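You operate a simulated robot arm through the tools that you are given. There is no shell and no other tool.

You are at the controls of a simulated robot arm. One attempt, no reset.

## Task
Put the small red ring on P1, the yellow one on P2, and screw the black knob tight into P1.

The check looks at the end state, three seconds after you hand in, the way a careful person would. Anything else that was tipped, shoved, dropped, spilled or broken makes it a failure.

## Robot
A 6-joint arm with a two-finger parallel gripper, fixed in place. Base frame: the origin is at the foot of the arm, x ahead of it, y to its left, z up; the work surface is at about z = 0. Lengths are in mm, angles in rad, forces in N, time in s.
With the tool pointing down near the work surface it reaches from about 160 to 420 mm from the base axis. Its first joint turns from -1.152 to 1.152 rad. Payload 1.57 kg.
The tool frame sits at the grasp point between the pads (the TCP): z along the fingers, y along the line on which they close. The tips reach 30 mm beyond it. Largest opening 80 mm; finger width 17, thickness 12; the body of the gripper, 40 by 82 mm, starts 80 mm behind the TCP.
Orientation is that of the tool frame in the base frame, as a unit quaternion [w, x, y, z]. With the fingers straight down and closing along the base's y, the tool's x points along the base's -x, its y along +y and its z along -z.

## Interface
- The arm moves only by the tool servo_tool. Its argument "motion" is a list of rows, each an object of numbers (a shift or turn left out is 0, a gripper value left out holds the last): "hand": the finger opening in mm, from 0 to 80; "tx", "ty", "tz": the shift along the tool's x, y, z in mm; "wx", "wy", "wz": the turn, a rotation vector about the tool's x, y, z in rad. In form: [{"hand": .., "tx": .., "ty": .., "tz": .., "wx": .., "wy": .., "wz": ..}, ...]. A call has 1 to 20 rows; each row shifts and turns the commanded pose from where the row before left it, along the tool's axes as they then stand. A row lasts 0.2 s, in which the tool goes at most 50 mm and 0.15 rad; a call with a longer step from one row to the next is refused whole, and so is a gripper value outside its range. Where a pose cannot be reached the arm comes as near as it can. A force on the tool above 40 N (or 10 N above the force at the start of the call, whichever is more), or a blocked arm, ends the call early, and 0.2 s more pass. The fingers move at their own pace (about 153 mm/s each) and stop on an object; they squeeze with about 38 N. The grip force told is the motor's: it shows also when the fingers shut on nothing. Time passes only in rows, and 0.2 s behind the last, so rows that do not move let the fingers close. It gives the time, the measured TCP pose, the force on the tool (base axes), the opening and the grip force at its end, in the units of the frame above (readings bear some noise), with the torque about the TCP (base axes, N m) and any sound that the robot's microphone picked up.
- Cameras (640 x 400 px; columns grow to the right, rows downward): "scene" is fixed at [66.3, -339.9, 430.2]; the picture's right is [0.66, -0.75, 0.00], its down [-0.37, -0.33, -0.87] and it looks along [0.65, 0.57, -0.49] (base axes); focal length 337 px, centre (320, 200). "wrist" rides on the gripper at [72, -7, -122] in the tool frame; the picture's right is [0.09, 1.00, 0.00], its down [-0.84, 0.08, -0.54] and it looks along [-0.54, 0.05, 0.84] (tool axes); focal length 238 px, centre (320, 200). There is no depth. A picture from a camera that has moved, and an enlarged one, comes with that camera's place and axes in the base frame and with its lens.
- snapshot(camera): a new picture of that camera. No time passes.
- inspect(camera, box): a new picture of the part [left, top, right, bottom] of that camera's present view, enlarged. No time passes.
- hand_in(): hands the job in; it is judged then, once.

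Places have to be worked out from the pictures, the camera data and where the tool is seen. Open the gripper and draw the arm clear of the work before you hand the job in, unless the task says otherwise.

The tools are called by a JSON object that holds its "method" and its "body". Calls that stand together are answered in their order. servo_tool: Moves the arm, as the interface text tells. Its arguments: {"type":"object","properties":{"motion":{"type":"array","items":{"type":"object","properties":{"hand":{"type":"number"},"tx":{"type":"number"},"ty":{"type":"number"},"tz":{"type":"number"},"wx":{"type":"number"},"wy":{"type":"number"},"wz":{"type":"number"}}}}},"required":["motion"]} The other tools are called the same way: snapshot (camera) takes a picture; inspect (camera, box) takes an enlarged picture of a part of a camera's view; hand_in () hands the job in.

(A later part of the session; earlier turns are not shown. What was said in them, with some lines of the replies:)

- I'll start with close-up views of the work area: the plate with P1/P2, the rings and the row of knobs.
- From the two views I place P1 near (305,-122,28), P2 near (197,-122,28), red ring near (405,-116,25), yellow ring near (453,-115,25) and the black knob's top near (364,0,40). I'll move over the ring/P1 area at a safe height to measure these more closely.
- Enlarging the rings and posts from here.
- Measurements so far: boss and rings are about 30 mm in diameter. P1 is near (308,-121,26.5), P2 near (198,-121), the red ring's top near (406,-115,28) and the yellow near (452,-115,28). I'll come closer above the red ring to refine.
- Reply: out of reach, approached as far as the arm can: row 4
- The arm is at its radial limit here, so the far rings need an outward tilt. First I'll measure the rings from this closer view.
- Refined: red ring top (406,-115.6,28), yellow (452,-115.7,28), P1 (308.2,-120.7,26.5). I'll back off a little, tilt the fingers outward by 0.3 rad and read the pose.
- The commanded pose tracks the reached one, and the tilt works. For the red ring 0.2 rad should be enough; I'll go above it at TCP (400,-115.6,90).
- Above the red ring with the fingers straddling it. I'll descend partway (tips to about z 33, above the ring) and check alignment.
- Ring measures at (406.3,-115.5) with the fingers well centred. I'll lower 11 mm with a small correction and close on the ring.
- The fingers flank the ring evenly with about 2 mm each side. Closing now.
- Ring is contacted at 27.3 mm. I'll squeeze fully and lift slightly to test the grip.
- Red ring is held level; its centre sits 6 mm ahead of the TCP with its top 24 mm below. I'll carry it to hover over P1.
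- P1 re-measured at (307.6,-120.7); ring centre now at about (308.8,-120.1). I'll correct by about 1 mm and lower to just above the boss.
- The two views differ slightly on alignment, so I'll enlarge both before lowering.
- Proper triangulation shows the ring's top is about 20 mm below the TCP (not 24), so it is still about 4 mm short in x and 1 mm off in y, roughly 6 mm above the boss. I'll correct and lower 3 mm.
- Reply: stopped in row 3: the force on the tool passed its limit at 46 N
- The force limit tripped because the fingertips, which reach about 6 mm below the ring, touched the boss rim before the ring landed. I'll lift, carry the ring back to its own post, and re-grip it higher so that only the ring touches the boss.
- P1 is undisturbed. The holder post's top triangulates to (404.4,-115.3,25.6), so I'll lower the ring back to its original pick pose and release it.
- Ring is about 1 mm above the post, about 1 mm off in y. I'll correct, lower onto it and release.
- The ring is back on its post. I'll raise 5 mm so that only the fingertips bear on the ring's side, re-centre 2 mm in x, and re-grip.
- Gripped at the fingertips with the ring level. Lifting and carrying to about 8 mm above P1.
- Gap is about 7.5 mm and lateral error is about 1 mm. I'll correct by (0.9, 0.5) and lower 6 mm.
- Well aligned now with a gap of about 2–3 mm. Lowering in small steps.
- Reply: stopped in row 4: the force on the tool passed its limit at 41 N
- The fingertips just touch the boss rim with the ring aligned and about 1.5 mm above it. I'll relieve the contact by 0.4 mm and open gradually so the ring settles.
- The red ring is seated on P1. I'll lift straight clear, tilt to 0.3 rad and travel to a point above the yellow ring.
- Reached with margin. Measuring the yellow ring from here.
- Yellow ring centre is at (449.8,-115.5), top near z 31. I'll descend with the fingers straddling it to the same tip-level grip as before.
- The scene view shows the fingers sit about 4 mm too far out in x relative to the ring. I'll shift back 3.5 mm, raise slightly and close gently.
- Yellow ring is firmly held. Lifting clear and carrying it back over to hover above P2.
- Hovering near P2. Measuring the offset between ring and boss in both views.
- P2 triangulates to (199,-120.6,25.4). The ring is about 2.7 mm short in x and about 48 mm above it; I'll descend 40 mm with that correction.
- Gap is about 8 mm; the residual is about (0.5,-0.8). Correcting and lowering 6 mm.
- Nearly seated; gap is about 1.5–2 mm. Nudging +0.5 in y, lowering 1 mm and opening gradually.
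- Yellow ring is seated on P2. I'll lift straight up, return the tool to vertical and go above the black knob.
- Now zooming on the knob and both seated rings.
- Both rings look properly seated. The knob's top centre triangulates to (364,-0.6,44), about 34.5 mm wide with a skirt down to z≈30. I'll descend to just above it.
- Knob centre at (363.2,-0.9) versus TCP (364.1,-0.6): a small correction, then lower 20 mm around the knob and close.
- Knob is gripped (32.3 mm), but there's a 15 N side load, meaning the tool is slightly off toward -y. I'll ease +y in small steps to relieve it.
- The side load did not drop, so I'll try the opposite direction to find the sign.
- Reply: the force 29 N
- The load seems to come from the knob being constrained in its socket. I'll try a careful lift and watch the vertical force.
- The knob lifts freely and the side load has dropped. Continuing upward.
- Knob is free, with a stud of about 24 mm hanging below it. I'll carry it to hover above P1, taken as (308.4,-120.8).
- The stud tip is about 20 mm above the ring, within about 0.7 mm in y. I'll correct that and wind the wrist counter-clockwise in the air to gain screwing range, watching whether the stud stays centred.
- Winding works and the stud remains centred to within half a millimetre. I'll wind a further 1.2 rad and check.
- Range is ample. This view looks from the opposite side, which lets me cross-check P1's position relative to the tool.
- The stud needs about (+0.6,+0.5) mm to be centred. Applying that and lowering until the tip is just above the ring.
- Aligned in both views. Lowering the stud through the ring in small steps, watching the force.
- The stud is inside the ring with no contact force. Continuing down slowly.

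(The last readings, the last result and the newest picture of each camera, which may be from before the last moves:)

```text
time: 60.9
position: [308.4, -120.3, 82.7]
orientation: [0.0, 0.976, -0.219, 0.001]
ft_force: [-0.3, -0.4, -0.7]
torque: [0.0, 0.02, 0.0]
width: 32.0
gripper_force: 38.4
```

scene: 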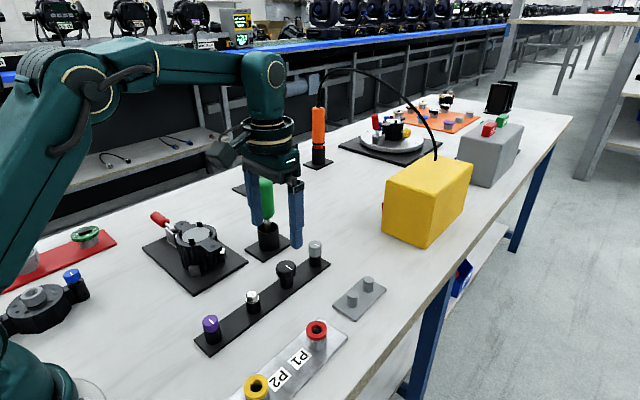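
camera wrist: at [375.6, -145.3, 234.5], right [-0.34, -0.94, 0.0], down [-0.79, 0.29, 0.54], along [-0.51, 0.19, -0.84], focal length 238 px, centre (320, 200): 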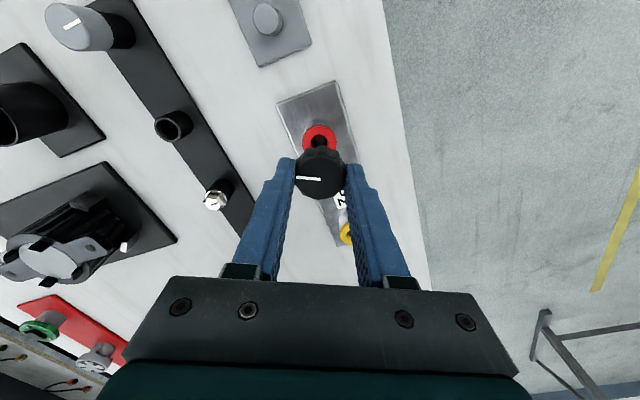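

{"method": "servo_tool", "body": {"motion": [{"tz": 1.0}, {"tz": 1.0}, {"tz": 1.0}, {"tz": 1.0}, {}]}}

{"method": "inspect", "body": {"camera": "scene", "box": [295, 295, 351, 345]}}

```text
time: 62.1
position: [309.3, -119.8, 79.1]
orientation: [0.001, 0.976, -0.219, 0.001]
ft_force: [0.2, -0.7, -1.0]
torque: [0.01, -0.04, 0.0]
width: 32.3
gripper_force: 38.3
```

```text
8.00 times, centred on (323, 320) of scene
camera zoom: at [66.3, -339.9, 430.2], right [0.66, -0.75, 0.0], down [-0.37, -0.33, -0.87], along [0.65, 0.57, -0.49], focal length 2696 px, centre (296, -760)
```

zoom: 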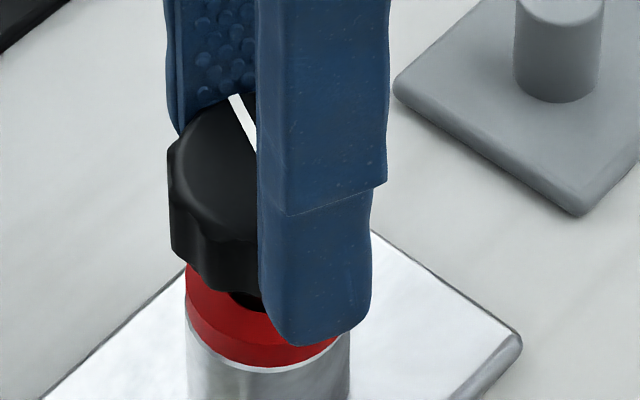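

Still no contact. The last two small lowers are uneventful; continuing in 1 mm steps until the thread is felt.

{"method": "servo_tool", "body": {"motion": [{"tz": 1.0}, {"tz": 1.0}, {"tz": 1.0}, {"tz": 1.0}, {}]}}

```text
time: 63.3
position: [310.3, -118.8, 75.3]
orientation: [0.0, 0.975, -0.221, 0.001]
ft_force: [0.8, 0.1, 0.1]
torque: [0.0, -0.01, 0.03]
width: 31.9
gripper_force: 38.2
```

{"method": "servo_tool", "body": {"motion": [{"tz": 1.0}, {"tz": 1.0}, {"tz": 1.0}, {}]}}

{"method": "inspect", "body": {"camera": "scene", "box": [295, 295, 351, 345]}}

```text
time: 64.3
position: [309.1, -119.4, 72.9]
orientation: [0.0, 0.976, -0.219, 0.001]
ft_force: [-1.0, -1.0, 4.1]
torque: [0.01, 0.11, -0.02]
width: 32.2
gripper_force: 38.0
```

```text
8.00 times, centred on (323, 320) of scene
camera zoom: at [66.3, -339.9, 430.2], right [0.66, -0.75, 0.0], down [-0.37, -0.33, -0.87], along [0.65, 0.57, -0.49], focal length 2696 px, centre (296, -760)
```

zoom: 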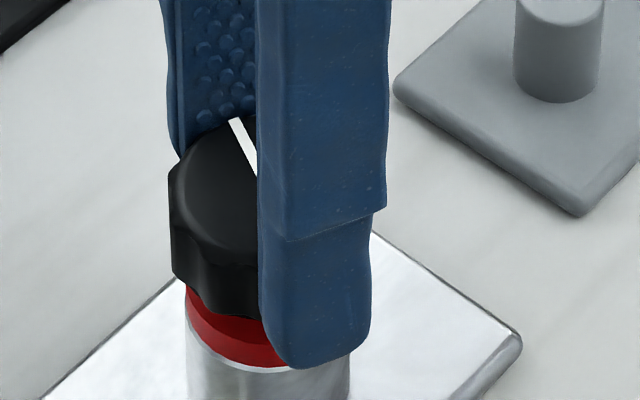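

First contact felt (4 N) with about 7 mm left between knob and ring: the thread start. Beginning to turn clockwise (+wz) with a slight downward feed.

{"method": "servo_tool", "body": {"motion": [{"wz": 0.15, "tz": 0.05}, {"wz": 0.15, "tz": 0.05}, {"wz": 0.15, "tz": 0.05}, {"wz": 0.15, "tz": 0.05}, {"wz": 0.15, "tz": 0.05}, {"wz": 0.15, "tz": 0.05}, {"wz": 0.15, "tz": 0.05}, {"wz": 0.15, "tz": 0.05}]}}

{"method": "inspect", "body": {"camera": "scene", "box": [295, 295, 351, 345]}}

```text
time: 66.1
position: [310.1, -119.4, 72.1]
orientation: [0.001, -0.681, 0.733, -0.001]
ft_force: [-4.7, 0.2, 9.3]
torque: [0.04, 0.15, 0.03]
width: 32.0
gripper_force: 38.1
```

```text
8.00 times, centred on (323, 320) of scene
camera zoom: at [66.3, -339.9, 430.2], right [0.66, -0.75, 0.0], down [-0.37, -0.33, -0.87], along [0.65, 0.57, -0.49], focal length 2696 px, centre (296, -760)
```

zoom: 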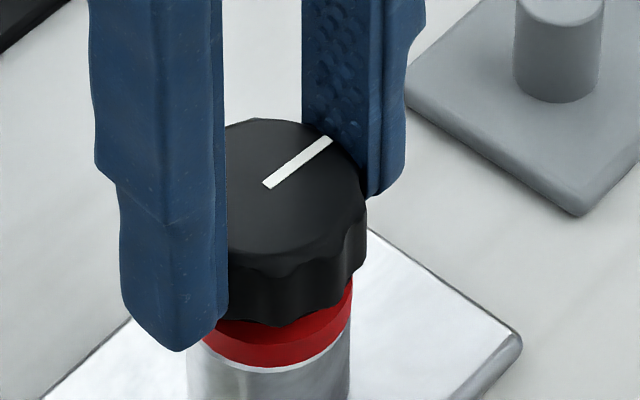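

Turning with light axial load; a small -x side force suggests the tool is slightly too far in +x. I'll shift 0.4 mm and continue turning.

{"method": "servo_tool", "body": {"motion": [{"ty": 0.4, "wz": 0.1}, {"wz": 0.15, "tz": 0.04}, {"wz": 0.15, "tz": 0.04}, {"wz": 0.15, "tz": 0.04}, {"wz": 0.15, "tz": 0.04}, {"wz": 0.15, "tz": 0.04}, {"wz": 0.15, "tz": 0.04}, {"wz": 0.15, "tz": 0.04}, {"wz": 0.15, "tz": 0.04}, {"wz": 0.15, "tz": 0.04}]}}

{"method": "inspect", "body": {"camera": "scene", "box": [295, 295, 351, 345]}}

```text
time: 68.3
position: [309.8, -120.0, 71.6]
orientation: [0.001, -0.023, 1.0, 0.0]
ft_force: [9.0, 4.8, -0.1]
torque: [0.1, -0.27, 0.07]
width: 32.2
gripper_force: 38.2
```

```text
8.00 times, centred on (323, 320) of scene
camera zoom: at [66.3, -339.9, 430.2], right [0.66, -0.75, 0.0], down [-0.37, -0.33, -0.87], along [0.65, 0.57, -0.49], focal length 2696 px, centre (296, -760)
```

zoom: 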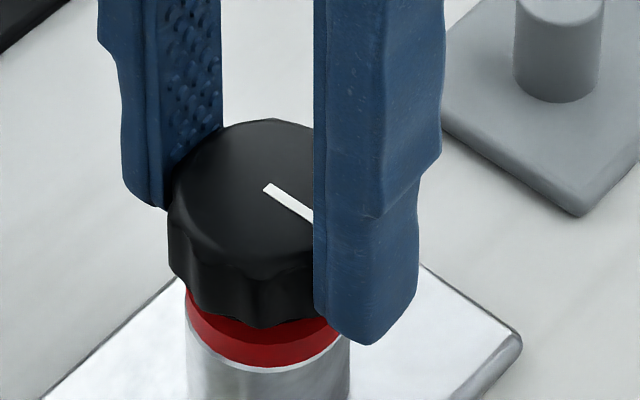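

Axial load fell to zero while descending, suggesting the thread is pulling in. I'll relieve the side force (+x 0.5, +y 0.3) and keep turning with a slightly larger feed.

{"method": "servo_tool", "body": {"motion": [{"tx": -0.5, "ty": 0.3, "wz": 0.1}, {"wz": 0.15, "tz": 0.05}, {"wz": 0.15, "tz": 0.05}, {"wz": 0.15, "tz": 0.05}, {"wz": 0.15, "tz": 0.05}, {"wz": 0.15, "tz": 0.05}, {"wz": 0.15, "tz": 0.05}, {"wz": 0.15, "tz": 0.05}]}}

{"method": "inspect", "body": {"camera": "scene", "box": [295, 295, 351, 345]}}

```text
time: 70.1
position: [308.8, -120.6, 70.1]
orientation: [0.001, 0.523, 0.852, 0.0]
ft_force: [6.0, -7.8, -0.8]
torque: [-0.21, -0.16, 0.03]
width: 31.9
gripper_force: 37.8
```

```text
8.00 times, centred on (323, 320) of scene
camera zoom: at [66.3, -339.9, 430.2], right [0.66, -0.75, 0.0], down [-0.37, -0.33, -0.87], along [0.65, 0.57, -0.49], focal length 2696 px, centre (296, -760)
```

zoom: 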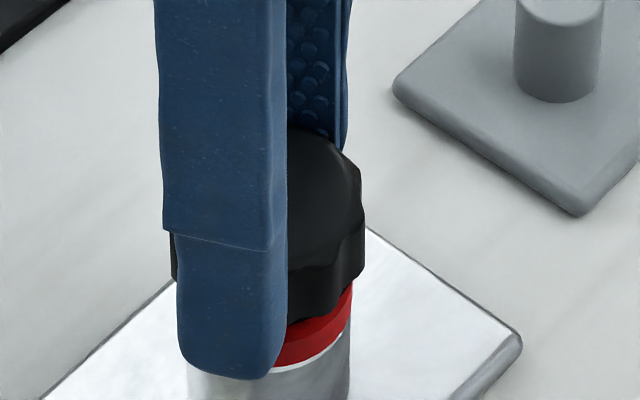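

Descending with almost no axial force; the knob is moving closer to the ring. Continuing to the end of this stroke.

{"method": "servo_tool", "body": {"motion": [{"wz": 0.15, "tz": 0.05}, {"wz": 0.15, "tz": 0.05}, {"wz": 0.15, "tz": 0.05}, {"wz": 0.15, "tz": 0.05}, {"wz": 0.15, "tz": 0.05}, {"wz": 0.15, "tz": 0.05}, {"wz": 0.15, "tz": 0.05}, {"wz": 0.15, "tz": 0.05}, {"wz": 0.15, "tz": 0.05}, {"wz": 0.15, "tz": 0.05}]}}

{"method": "inspect", "body": {"camera": "scene", "box": [295, 295, 351, 345]}}

{"method": "snapshot", "body": {"camera": "wrist"}}

```text
time: 72.3
position: [310.8, -121.3, 70.9]
orientation: [0.001, 0.964, 0.267, 0.001]
ft_force: [0.0, -12.6, -2.8]
torque: [-0.41, 0.03, 0.02]
width: 32.1
gripper_force: 38.0
```

```text
8.00 times, centred on (323, 320) of scene
camera zoom: at [66.3, -339.9, 430.2], right [0.66, -0.75, 0.0], down [-0.37, -0.33, -0.87], along [0.65, 0.57, -0.49], focal length 2696 px, centre (296, -760)
```

zoom: 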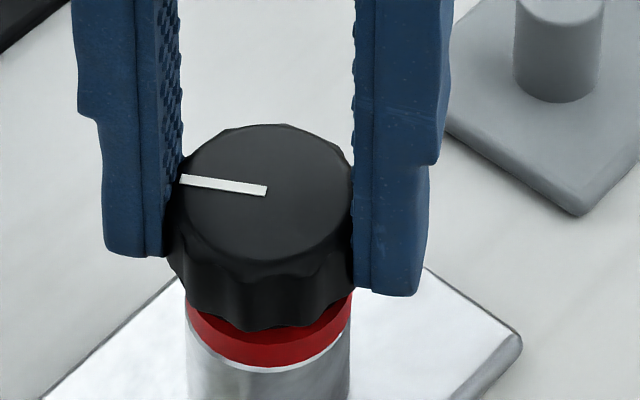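

```text
taken
camera wrist: at [366.9, -77.3, 192.1], right [0.59, -0.81, 0.0], down [-0.68, -0.5, 0.54], along [-0.44, -0.32, -0.84], focal length 238 px, centre (320, 200)
```

wrist: 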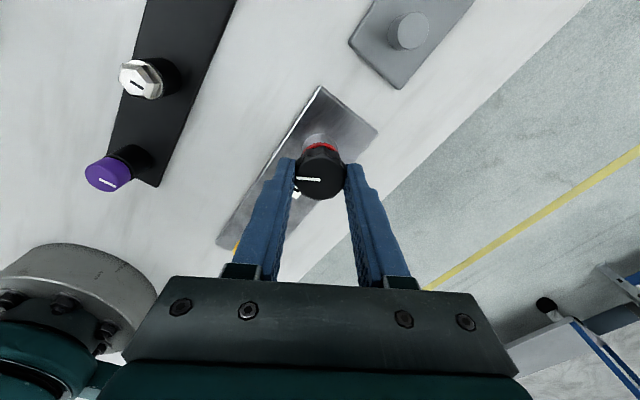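

The slight downward pull (Fz −2.8) confirms the thread is drawing the knob in. I'll ease the side load, release, and unwind the wrist for another stroke.

{"method": "servo_tool", "body": {"motion": [{"tx": -0.15, "ty": 0.25}, {"hand": 34}, {"hand": 38}, {"hand": 44}, {}, {"wz": -0.15}, {"wz": -0.15}, {"wz": -0.15}, {"wz": -0.15}, {"wz": -0.15}, {"wz": -0.15}, {"wz": -0.15}, {"wz": -0.15}, {"wz": -0.15}, {"wz": -0.15}, {"wz": -0.15}, {"wz": -0.15}, {"wz": -0.15}, {"wz": -0.15}]}}

{"method": "inspect", "body": {"camera": "scene", "box": [295, 295, 351, 345]}}

```text
time: 76.3
position: [309.5, -120.5, 68.8]
orientation: [0.002, 0.245, 0.969, 0.0]
ft_force: [0.0, 0.3, -0.1]
torque: [0.0, 0.05, 0.0]
width: 44.4
gripper_force: 0.1
```

```text
8.00 times, centred on (323, 320) of scene
camera zoom: at [66.3, -339.9, 430.2], right [0.66, -0.75, 0.0], down [-0.37, -0.33, -0.87], along [0.65, 0.57, -0.49], focal length 2696 px, centre (296, -760)
```

zoom: 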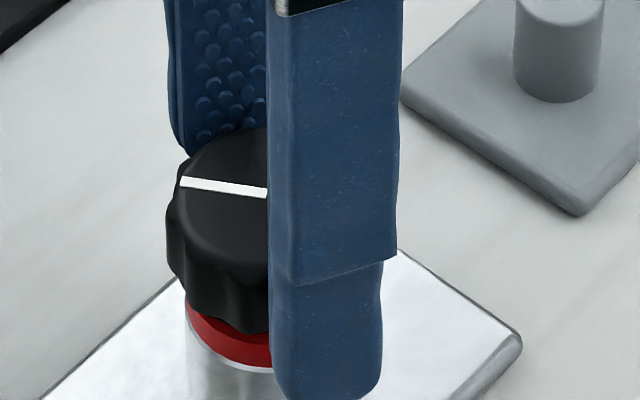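

The knob stays put and level. Unwinding the rest.

{"method": "servo_tool", "body": {"motion": [{"wz": -0.15}, {"wz": -0.15}, {"wz": -0.15}, {"wz": -0.15}, {"wz": -0.15}, {"wz": -0.15}, {"wz": -0.15}, {"wz": -0.15}, {"wz": -0.15}, {"wz": -0.15}, {"wz": -0.15}, {"wz": -0.15}, {"wz": -0.15}, {"wz": -0.15}, {"wz": -0.15}, {"wz": -0.15}, {"wz": -0.15}, {"wz": -0.15}, {"wz": -0.15}, {"wz": -0.15}]}}

{"method": "inspect", "body": {"camera": "scene", "box": [295, 295, 351, 345]}}

{"method": "inspect", "body": {"camera": "wrist", "box": [270, 110, 370, 210]}}

```text
time: 80.5
position: [309.5, -120.7, 69.4]
orientation: [-0.001, 0.949, -0.315, 0.001]
ft_force: [-0.1, -0.7, -0.1]
torque: [-0.01, 0.0, -0.01]
width: 43.8
gripper_force: 0.0
```

```text
8.00 times, centred on (323, 320) of scene
camera zoom: at [66.3, -339.9, 430.2], right [0.66, -0.75, 0.0], down [-0.37, -0.33, -0.87], along [0.65, 0.57, -0.49], focal length 2696 px, centre (296, -760)
```

zoom: 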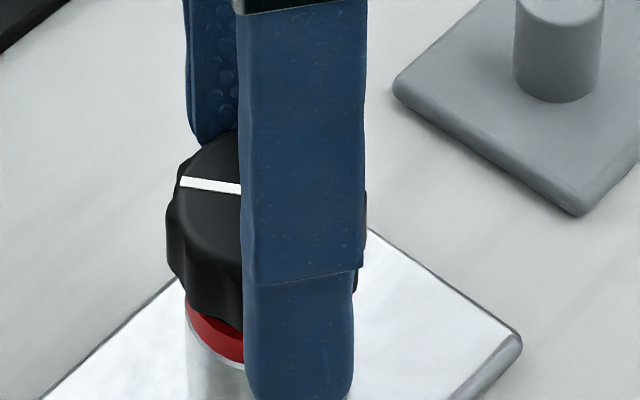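

```text
4.00 times, centred on (320, 160) of wrist
camera zoom: at [370.1, -157.8, 191.6], right [-0.52, -0.85, 0.0], down [-0.72, 0.44, 0.54], along [-0.46, 0.28, -0.84], focal length 953 px, centre (320, 360)
```

zoom: 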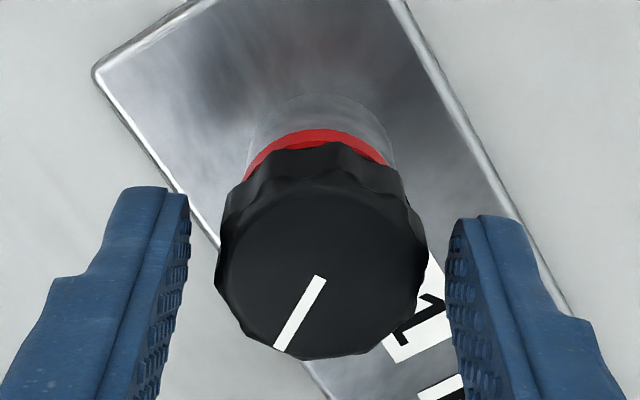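

Fingers straddle the knob symmetrically. Closing and turning the next stroke.

{"method": "servo_tool", "body": {"motion": [{"hand": 38}, {"hand": 34}, {"hand": 0}, {"hand": 0}, {"wz": 0.15, "tz": 0.05}, {"wz": 0.15, "tz": 0.05}, {"wz": 0.15, "tz": 0.05}, {"wz": 0.15, "tz": 0.05}, {"wz": 0.15, "tz": 0.05}, {"wz": 0.15, "tz": 0.05}, {"wz": 0.15, "tz": 0.05}, {"wz": 0.15, "tz": 0.05}, {"wz": 0.15, "tz": 0.05}, {"wz": 0.15, "tz": 0.05}, {"wz": 0.15, "tz": 0.05}, {"wz": 0.15, "tz": 0.05}]}}

{"method": "inspect", "body": {"camera": "scene", "box": [295, 295, 351, 345]}}

```text
time: 83.9
position: [309.5, -120.0, 68.0]
orientation: [0.001, -0.342, 0.94, 0.001]
ft_force: [-6.4, 2.4, 2.1]
torque: [0.11, 0.23, 0.36]
width: 31.6
gripper_force: 37.6
```

```text
8.00 times, centred on (323, 320) of scene
camera zoom: at [66.3, -339.9, 430.2], right [0.66, -0.75, 0.0], down [-0.37, -0.33, -0.87], along [0.65, 0.57, -0.49], focal length 2696 px, centre (296, -760)
```

zoom: 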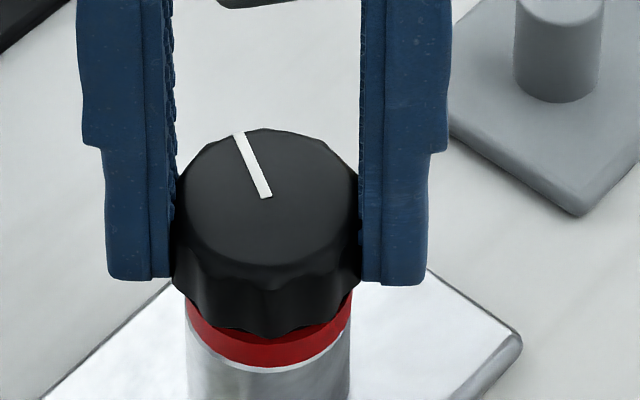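

Torque rose to 0.36 N·m and the knob turned less (about 1.1 rad) than the tool. I need to see whether it's seating or slipping; inspecting the gap.

{"method": "inspect", "body": {"camera": "wrist", "box": [280, 120, 360, 200]}}

{"method": "inspect", "body": {"camera": "scene", "box": [302, 308, 342, 348]}}

```text
5.00 times, centred on (320, 160) of wrist
camera zoom: at [258.0, -171.8, 190.2], right [-0.71, 0.7, 0.0], down [0.59, 0.6, 0.54], along [0.38, 0.39, -0.84], focal length 1192 px, centre (320, 400)
```

zoom: 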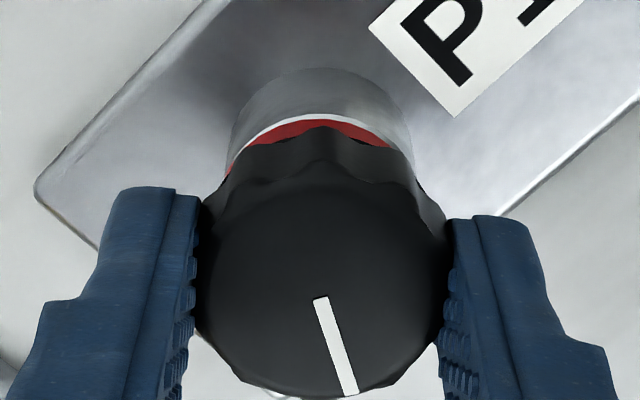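

```text
10.00 times, centred on (322, 328) of scene
camera zoom: at [66.3, -339.9, 430.2], right [0.66, -0.75, 0.0], down [-0.37, -0.33, -0.87], along [0.65, 0.57, -0.49], focal length 3371 px, centre (300, -1080)
```

zoom: 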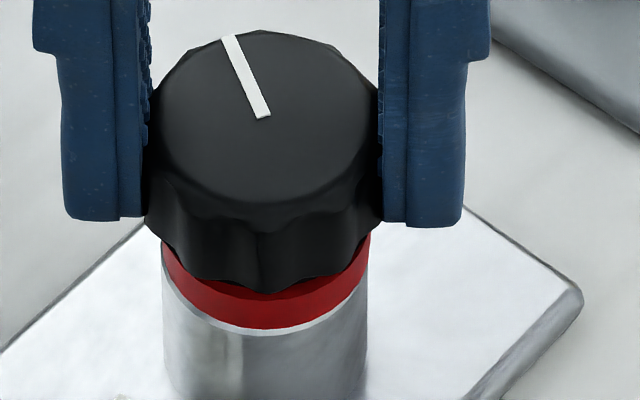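

The knob still seems about 3–4 mm above the ring, and it slipped about 0.8 rad in the fingers. I'll turn a little more with no feed and compare the mark.

{"method": "servo_tool", "body": {"motion": [{"wz": 0.1}, {"wz": 0.1}, {"wz": 0.1}]}}

{"method": "inspect", "body": {"camera": "scene", "box": [302, 308, 342, 348]}}

{"method": "inspect", "body": {"camera": "wrist", "box": [280, 120, 360, 200]}}

```text
time: 84.7
position: [310.5, -119.8, 69.4]
orientation: [0.001, -0.198, 0.98, -0.002]
ft_force: [-2.8, 4.4, -0.3]
torque: [0.12, 0.12, 0.66]
width: 32.0
gripper_force: 38.1
```

```text
10.00 times, centred on (322, 328) of scene
camera zoom: at [66.3, -339.9, 430.2], right [0.66, -0.75, 0.0], down [-0.37, -0.33, -0.87], along [0.65, 0.57, -0.49], focal length 3371 px, centre (300, -1080)
```

zoom: 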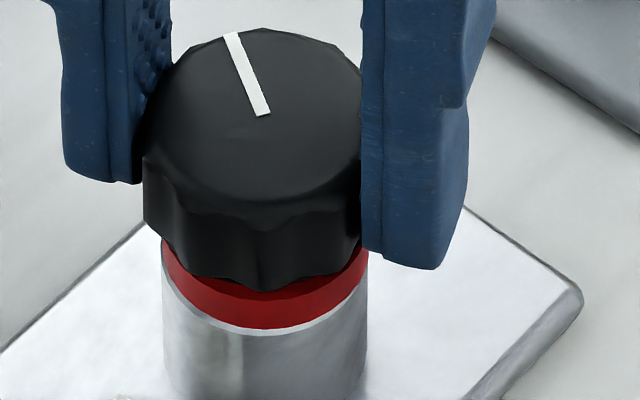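

```text
5.00 times, centred on (320, 160) of wrist
camera zoom: at [244.9, -154.5, 190.4], right [-0.47, 0.88, 0.0], down [0.74, 0.4, 0.54], along [0.48, 0.26, -0.84], focal length 1192 px, centre (320, 400)
```

zoom: 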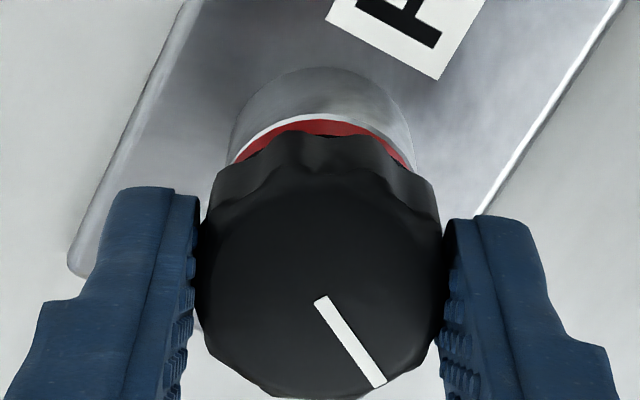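

The knob no longer turns with the fingers (0.66 N·m), so it is blocked or tight. I need a low side view of the gap to tell which, so I'll release it, lift off, back away and tilt the wrist camera toward the horizon.

{"method": "servo_tool", "body": {"motion": [{"hand": 36}, {"hand": 44}, {"hand": 50, "tz": -5}, {"tz": -20}, {"tz": -25}, {"wz": 0.1}, {"wz": 0.1}, {"wz": 0.1}, {"wz": 0.1, "hand": 80}, {"tx": 25}, {"tx": 25}, {"tx": 25}, {}, {}]}}

{"method": "snapshot", "body": {"camera": "wrist"}}

{"method": "inspect", "body": {"camera": "scene", "box": [302, 308, 342, 348]}}

```text
time: 87.7
position: [234.6, -120.6, 118.2]
orientation: [0.001, 0.0, 1.0, 0.001]
ft_force: [-0.3, 0.7, -0.4]
torque: [0.03, 0.03, -0.03]
width: 80.1
gripper_force: 0.1
```

```text
taken
camera wrist: at [160.7, -126.9, 240.2], right [-0.09, 1.0, 0.0], down [0.84, 0.08, 0.54], along [0.54, 0.05, -0.84], focal length 238 px, centre (320, 200)
```

wrist: 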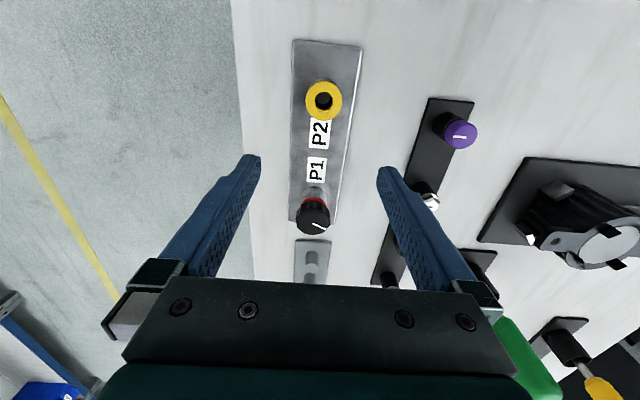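

```text
10.00 times, centred on (322, 328) of scene
camera zoom: at [66.3, -339.9, 430.2], right [0.66, -0.75, 0.0], down [-0.37, -0.33, -0.87], along [0.65, 0.57, -0.49], focal length 3371 px, centre (300, -1080)
```

zoom: 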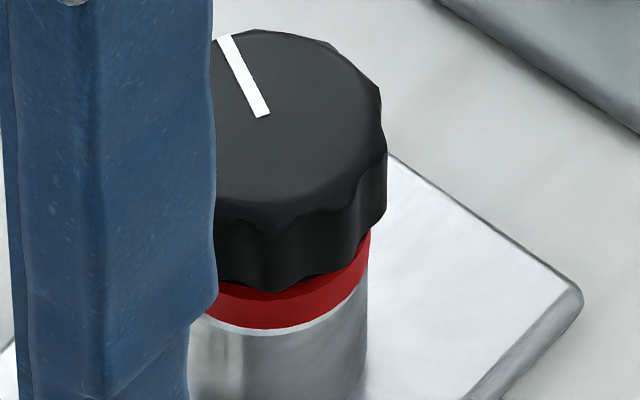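

Tilting outward 0.6 rad and lowering somewhat for a low-angle view.

{"method": "servo_tool", "body": {"motion": [{"wy": -0.15}, {"wy": -0.15}, {"wy": -0.15}, {"wy": -0.15}, {"tx": 11.3, "tz": 16.5}, {"tx": 11.3, "tz": 16.5}, {}, {}]}}

{"method": "snapshot", "body": {"camera": "wrist"}}

{"method": "snapshot", "body": {"camera": "scene"}}

```text
time: 89.5
position: [235.8, -120.2, 77.8]
orientation: [0.296, 0.0, 0.955, 0.0]
ft_force: [0.3, 0.3, -0.3]
torque: [-0.02, 0.0, -0.01]
width: 80.1
gripper_force: 0.0
```

```text
taken
camera wrist: at [106.0, -126.9, 138.1], right [-0.08, 1.0, -0.05], down [0.38, 0.08, 0.92], along [0.92, 0.05, -0.39], focal length 238 px, centre (320, 200)
```

wrist: 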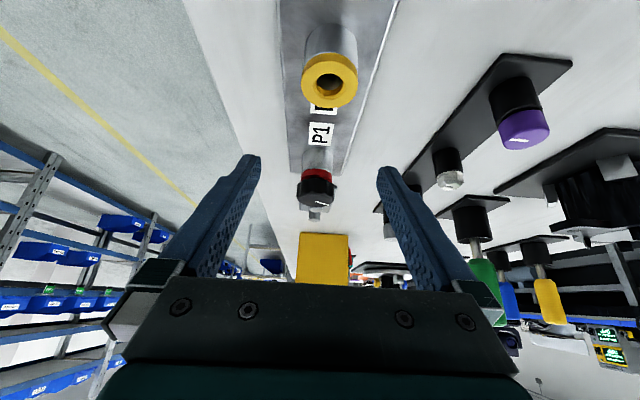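

```text
taken
```

scene: 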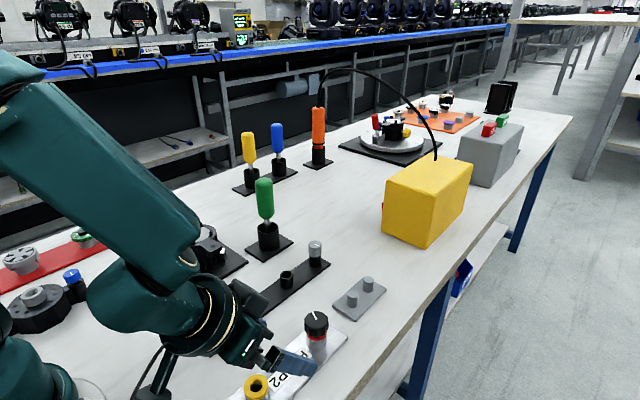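

The low-angle view works; zooming on the knob/ring interface.

{"method": "inspect", "body": {"camera": "wrist", "box": [285, 140, 349, 225]}}

{"method": "inspect", "body": {"camera": "scene", "box": [298, 305, 342, 365]}}

```text
4.71 times, centred on (317, 182) of wrist
camera zoom: at [106.0, -126.9, 138.1], right [-0.08, 1.0, -0.05], down [0.38, 0.08, 0.92], along [0.92, 0.05, -0.39], focal length 1122 px, centre (334, 282)
```

zoom: 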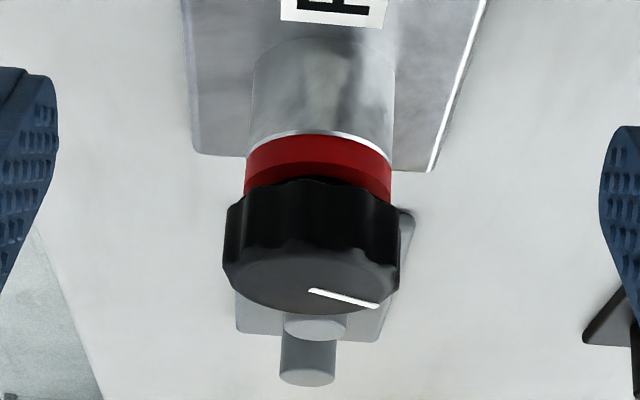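

```text
6.67 times, centred on (320, 335) of scene
camera zoom: at [66.3, -339.9, 430.2], right [0.66, -0.75, 0.0], down [-0.37, -0.33, -0.87], along [0.65, 0.57, -0.49], focal length 2247 px, centre (320, -700)
```

zoom: 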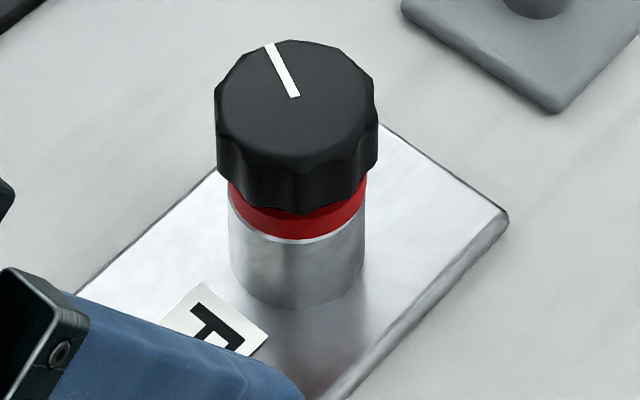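

A strip of ring top and something dark is visible beneath the skirt. Zooming further to see whether there's a hub bearing on the ring or an open gap.

{"method": "inspect", "body": {"camera": "wrist", "box": [296, 160, 344, 190]}}

{"method": "inspect", "body": {"camera": "scene", "box": [305, 322, 335, 342]}}

```text
13.33 times, centred on (320, 175) of wrist
camera zoom: at [106.0, -126.9, 138.1], right [-0.08, 1.0, -0.05], down [0.38, 0.08, 0.92], along [0.92, 0.05, -0.39], focal length 3178 px, centre (320, 533)
```

zoom: 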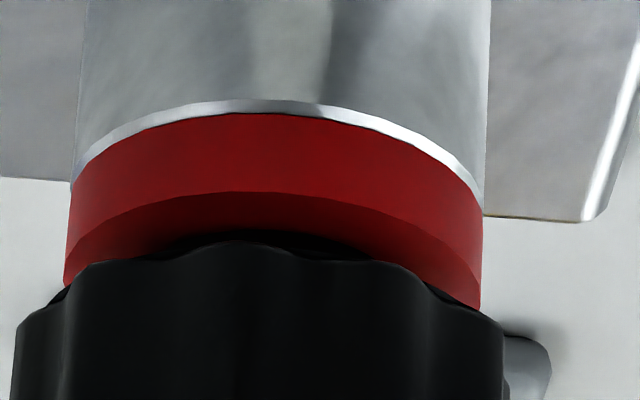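

```text
16.00 times, centred on (320, 332) of scene
camera zoom: at [66.3, -339.9, 430.2], right [0.66, -0.75, 0.0], down [-0.37, -0.33, -0.87], along [0.65, 0.57, -0.49], focal length 5393 px, centre (320, -1912)
```

zoom: 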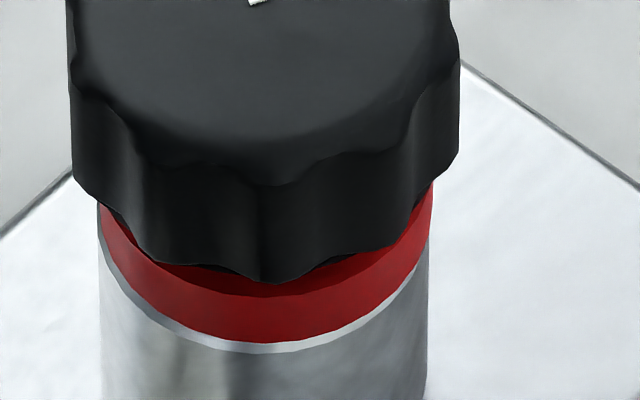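

A black rounded edge of about 9 mm radius appears to sit right at the ring's top face, maybe a hub. To be sure, I'll take a still lower view.

{"method": "servo_tool", "body": {"motion": [{"wy": -0.15}, {"tx": 3.8, "tz": 13.8}, {"tx": 3.8, "tz": 13.8}, {"tx": 2.9, "tz": 10}, {}, {}]}}

{"method": "snapshot", "body": {"camera": "wrist"}}

{"method": "snapshot", "body": {"camera": "scene"}}

```text
time: 90.9
position: [252.5, -118.8, 43.1]
orientation: [0.367, -0.001, 0.93, 0.001]
ft_force: [0.7, 0.3, -0.3]
torque: [-0.04, 0.0, 0.0]
width: 80.3
gripper_force: 0.1
```

```text
taken
camera wrist: at [115.9, -126.6, 83.7], right [-0.07, 1.0, -0.06], down [0.24, 0.08, 0.97], along [0.97, 0.05, -0.24], focal length 238 px, centre (320, 200)
```

wrist: 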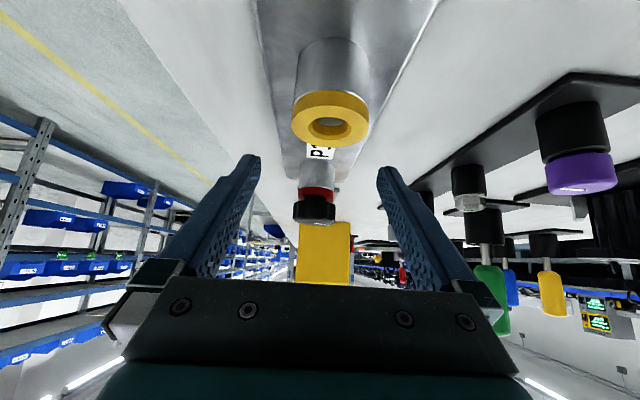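

```text
taken
```

scene: 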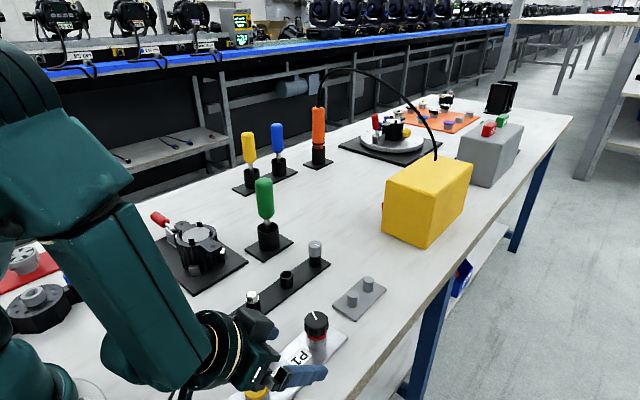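

{"method": "inspect", "body": {"camera": "wrist", "box": [288, 165, 344, 230]}}

{"method": "inspect", "body": {"camera": "wrist", "box": [300, 182, 336, 204]}}

```text
6.15 times, centred on (316, 198) of wrist
camera zoom: at [115.9, -126.6, 83.7], right [-0.07, 1.0, -0.06], down [0.24, 0.08, 0.97], along [0.97, 0.05, -0.24], focal length 1467 px, centre (345, 215)
```

zoom: 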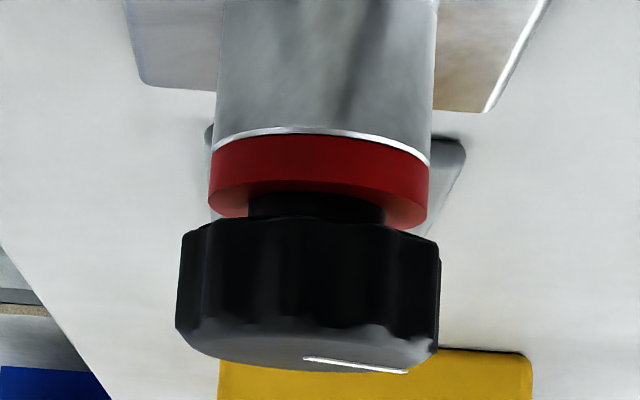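

```text
16.00 times, centred on (318, 193) of wrist
camera zoom: at [115.9, -126.6, 83.7], right [-0.07, 1.0, -0.06], down [0.24, 0.08, 0.97], along [0.97, 0.05, -0.24], focal length 3814 px, centre (352, 312)
```

zoom: 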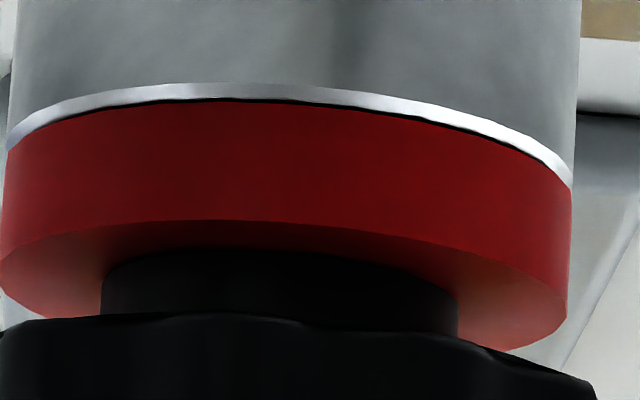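

This settles it: the knob has a black hub under the skirt and it sits flush on the red ring, which is flat on the boss. So the block was seating. I'll return above the knob for one final firm tightening turn, to confirm it doesn't move.

{"method": "servo_tool", "body": {"motion": [{"tx": -2.9, "tz": -10}, {"tx": -3.8, "tz": -13.8}, {"tx": -3.8, "tz": -13.8}, {"tx": -17, "tz": -18.3}, {"wy": 0.15}, {"wy": 0.15}, {"wy": 0.15}, {"wy": 0.15}, {"wy": 0.15}, {"tz": -15}, {}, {}]}}

{"method": "snapshot", "body": {"camera": "wrist"}}

```text
time: 93.5
position: [236.8, -120.5, 118.4]
orientation: [0.001, -0.001, 1.0, 0.0]
ft_force: [-0.2, -0.6, 0.1]
torque: [0.02, 0.0, 0.01]
width: 80.0
gripper_force: 0.0
```

```text
taken
camera wrist: at [162.6, -127.4, 239.9], right [-0.09, 1.0, 0.0], down [0.84, 0.08, 0.54], along [0.54, 0.05, -0.84], focal length 238 px, centre (320, 200)
```

wrist: 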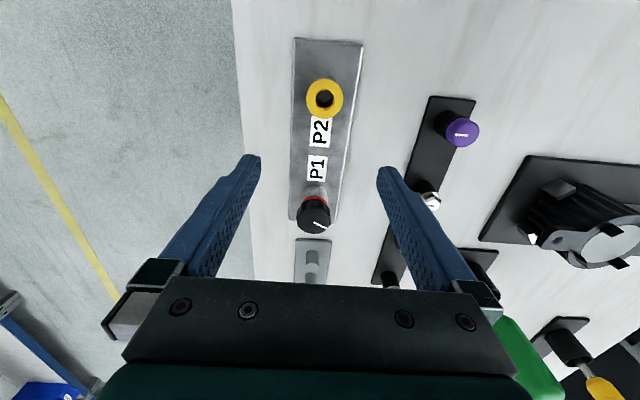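

Moving back above the knob, winding -0.45 rad, and checking alignment before descending.

{"method": "servo_tool", "body": {"motion": [{"hand": 60, "tx": -24.7, "ty": 0.1}, {"tx": -24.6, "ty": 0.1}, {"tx": -24.6}, {"tz": 12, "wz": -0.15}, {"tz": 12, "wz": -0.15}, {"wz": -0.15}, {}, {}]}}

{"method": "inspect", "body": {"camera": "wrist", "box": [230, 80, 410, 220]}}

{"method": "inspect", "body": {"camera": "scene", "box": [285, 285, 355, 345]}}

```text
time: 95.3
position: [309.0, -119.6, 94.0]
orientation: [0.002, -0.224, 0.975, -0.001]
ft_force: [-0.5, 1.1, -0.2]
torque: [0.04, 0.02, 0.02]
width: 60.0
gripper_force: 0.1
```

```text
2.86 times, centred on (320, 150) of wrist
camera zoom: at [245.7, -157.9, 216.1], right [-0.52, 0.86, 0.0], down [0.72, 0.43, 0.54], along [0.47, 0.28, -0.84], focal length 681 px, centre (320, 343)
```

zoom: 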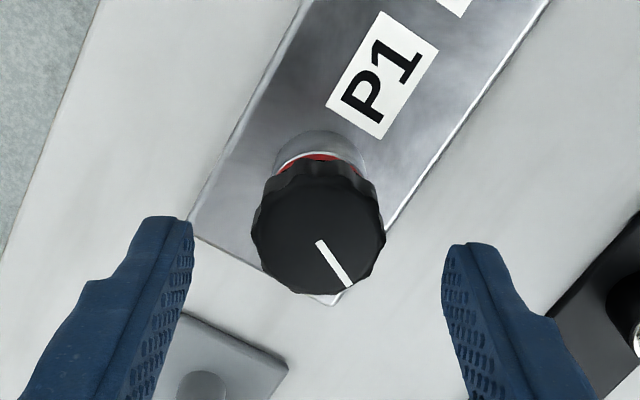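

```text
6.67 times, centred on (320, 315) of scene
camera zoom: at [66.3, -339.9, 430.2], right [0.66, -0.75, 0.0], down [-0.37, -0.33, -0.87], along [0.65, 0.57, -0.49], focal length 2247 px, centre (320, -567)
```

zoom: 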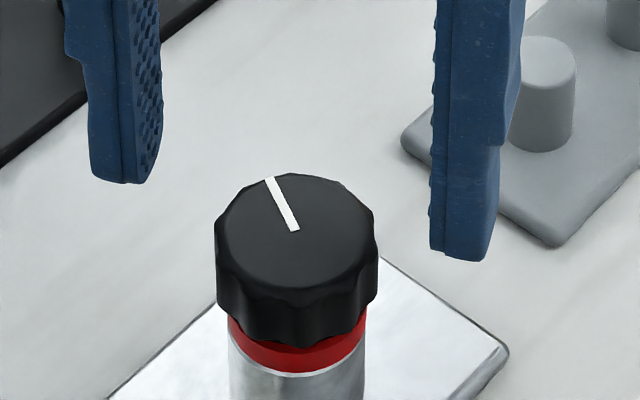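

Aligned. Descending around the knob, closing, and applying the tightening turn.

{"method": "servo_tool", "body": {"motion": [{"tz": 12}, {"tz": 13}, {"hand": 42}, {"hand": 36}, {"hand": 0}, {"hand": 0}, {}]}}

{"method": "inspect", "body": {"camera": "wrist", "box": [270, 110, 370, 210]}}

```text
time: 96.9
position: [307.5, -119.3, 69.4]
orientation: [0.002, -0.223, 0.975, -0.001]
ft_force: [4.0, -9.6, -0.2]
torque: [-0.29, -0.05, -0.02]
width: 31.3
gripper_force: 38.2
```

```text
4.00 times, centred on (320, 160) of wrist
camera zoom: at [245.2, -157.6, 191.7], right [-0.52, 0.86, 0.0], down [0.72, 0.43, 0.54], along [0.47, 0.28, -0.84], focal length 953 px, centre (320, 360)
```

zoom: 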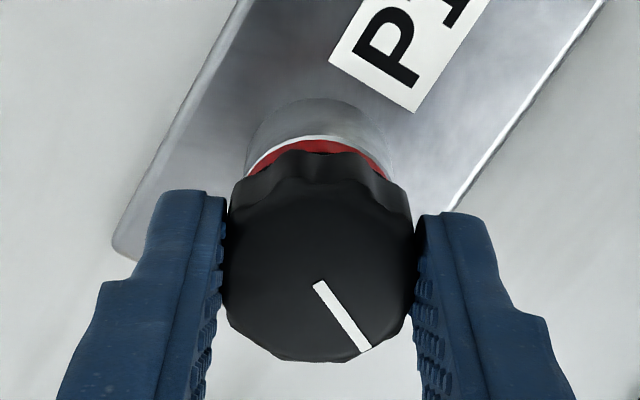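

Gripped firmly; easing the small side load and turning clockwise 0.4 rad.

{"method": "servo_tool", "body": {"motion": [{"ty": -0.27}, {"wz": 0.1}, {"wz": 0.1}, {"wz": 0.1}, {"wz": 0.1}]}}

{"method": "inspect", "body": {"camera": "wrist", "box": [270, 110, 370, 210]}}

{"method": "inspect", "body": {"camera": "scene", "box": [285, 285, 355, 345]}}

```text
time: 98.1
position: [309.1, -120.2, 68.7]
orientation: [0.001, -0.024, 1.0, -0.001]
ft_force: [1.9, -2.4, 3.1]
torque: [-0.06, -0.08, 0.86]
width: 31.8
gripper_force: 37.7
```

```text
4.00 times, centred on (320, 160) of wrist
camera zoom: at [235.9, -130.7, 191.4], right [-0.14, 0.99, 0.0], down [0.83, 0.12, 0.54], along [0.54, 0.08, -0.84], focal length 953 px, centre (320, 360)
```

zoom: 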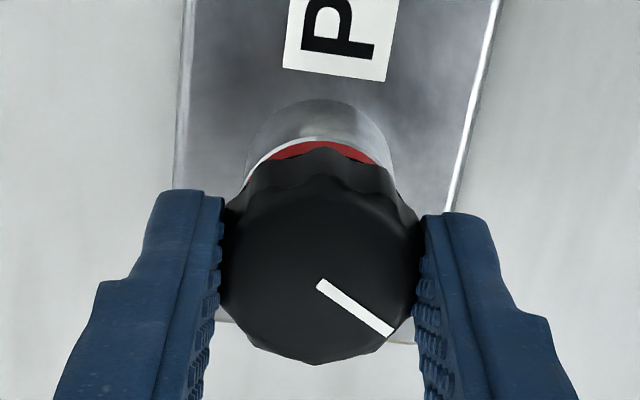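

```text
6.67 times, centred on (320, 315) of scene
camera zoom: at [66.3, -339.9, 430.2], right [0.66, -0.75, 0.0], down [-0.37, -0.33, -0.87], along [0.65, 0.57, -0.49], focal length 2247 px, centre (320, -567)
```

zoom: 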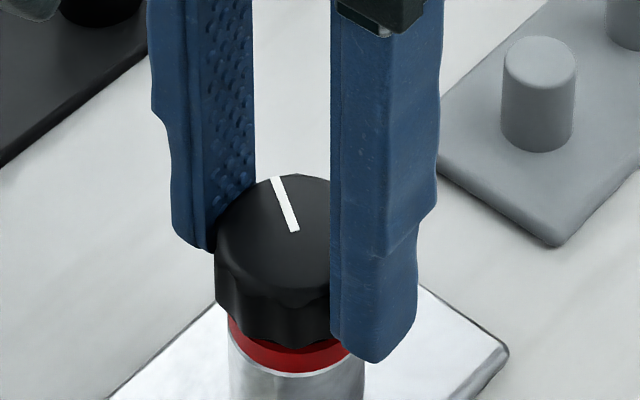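

Torque reached 0.86 N·m with almost no rotation: the knob is tight. Opening, lifting straight up and retreating.

{"method": "servo_tool", "body": {"motion": [{"hand": 36}, {"hand": 46}, {"hand": 60}, {"tz": -8}, {"tz": -25}, {"tz": -35}, {"tz": -40}, {"tx": 25, "tz": -30}, {"tx": 30, "tz": -30}, {"tx": 30, "tz": -20}, {}, {}]}}

{"method": "snapshot", "body": {"camera": "scene"}}

{"method": "inspect", "body": {"camera": "scene", "box": [220, 300, 360, 400]}}

{"method": "snapshot", "body": {"camera": "wrist"}}

```text
time: 100.7
position: [222.6, -124.7, 257.6]
orientation: [0.001, -0.025, 1.0, 0.0]
ft_force: [0.2, -0.4, 0.1]
torque: [0.01, 0.0, -0.05]
width: 59.9
gripper_force: 0.0
```

```text
taken
```

scene: 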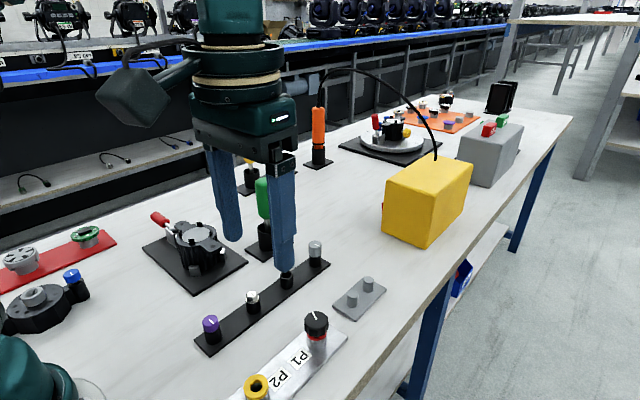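

```text
4.00 times, centred on (290, 350) of scene
camera zoom: at [66.3, -339.9, 430.2], right [0.66, -0.75, 0.0], down [-0.37, -0.33, -0.87], along [0.65, 0.57, -0.49], focal length 1348 px, centre (440, -400)
```

zoom: 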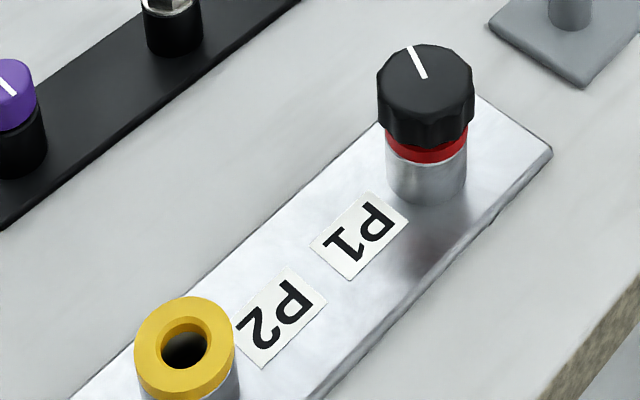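

```text
taken
camera wrist: at [149.4, -134.6, 378.3], right [-0.14, 0.99, 0.0], down [0.83, 0.12, 0.54], along [0.54, 0.08, -0.84], focal length 238 px, centre (320, 200)
```

wrist: 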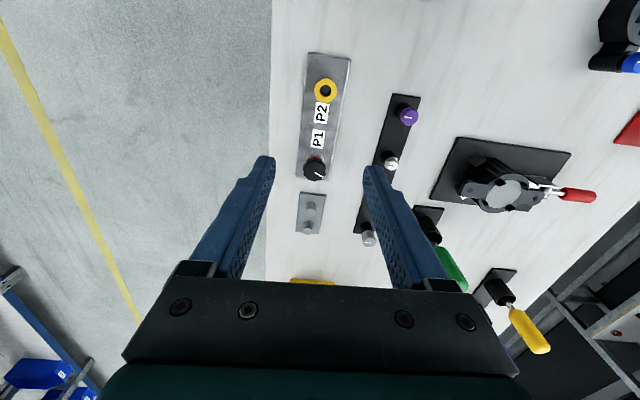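

Final check: the yellow ring is seated on P2. The red ring is clamped on P1 under the tightened black knob. The plate, holders and other knobs have not moved, and the gripper is open and clear. Handing in.

{"method": "hand_in", "body": {}}

```text
The job is handed in.
```

The job is handed in: the red ring is on P1, the yellow ring is on P2, and the black knob is screwed tight into P1 over the red ring.

- **Knob tightness:** on the last turn the torque reached 0.86 N·m while the knob barely moved. A low camera view taken before that turn showed the hub under the knob sitting flat on the red ring.
- **Red ring:** it took two grips. On the first try the fingertips touched P1's rim before the ring landed and the force limit stopped the arm. I set the ring back on its post, gripped it higher and placed it. P1 was not moved.
- **Everything else:** the plate, the holders and the other knobs look undisturbed in the final pictures. The gripper was open and clear before I handed in.
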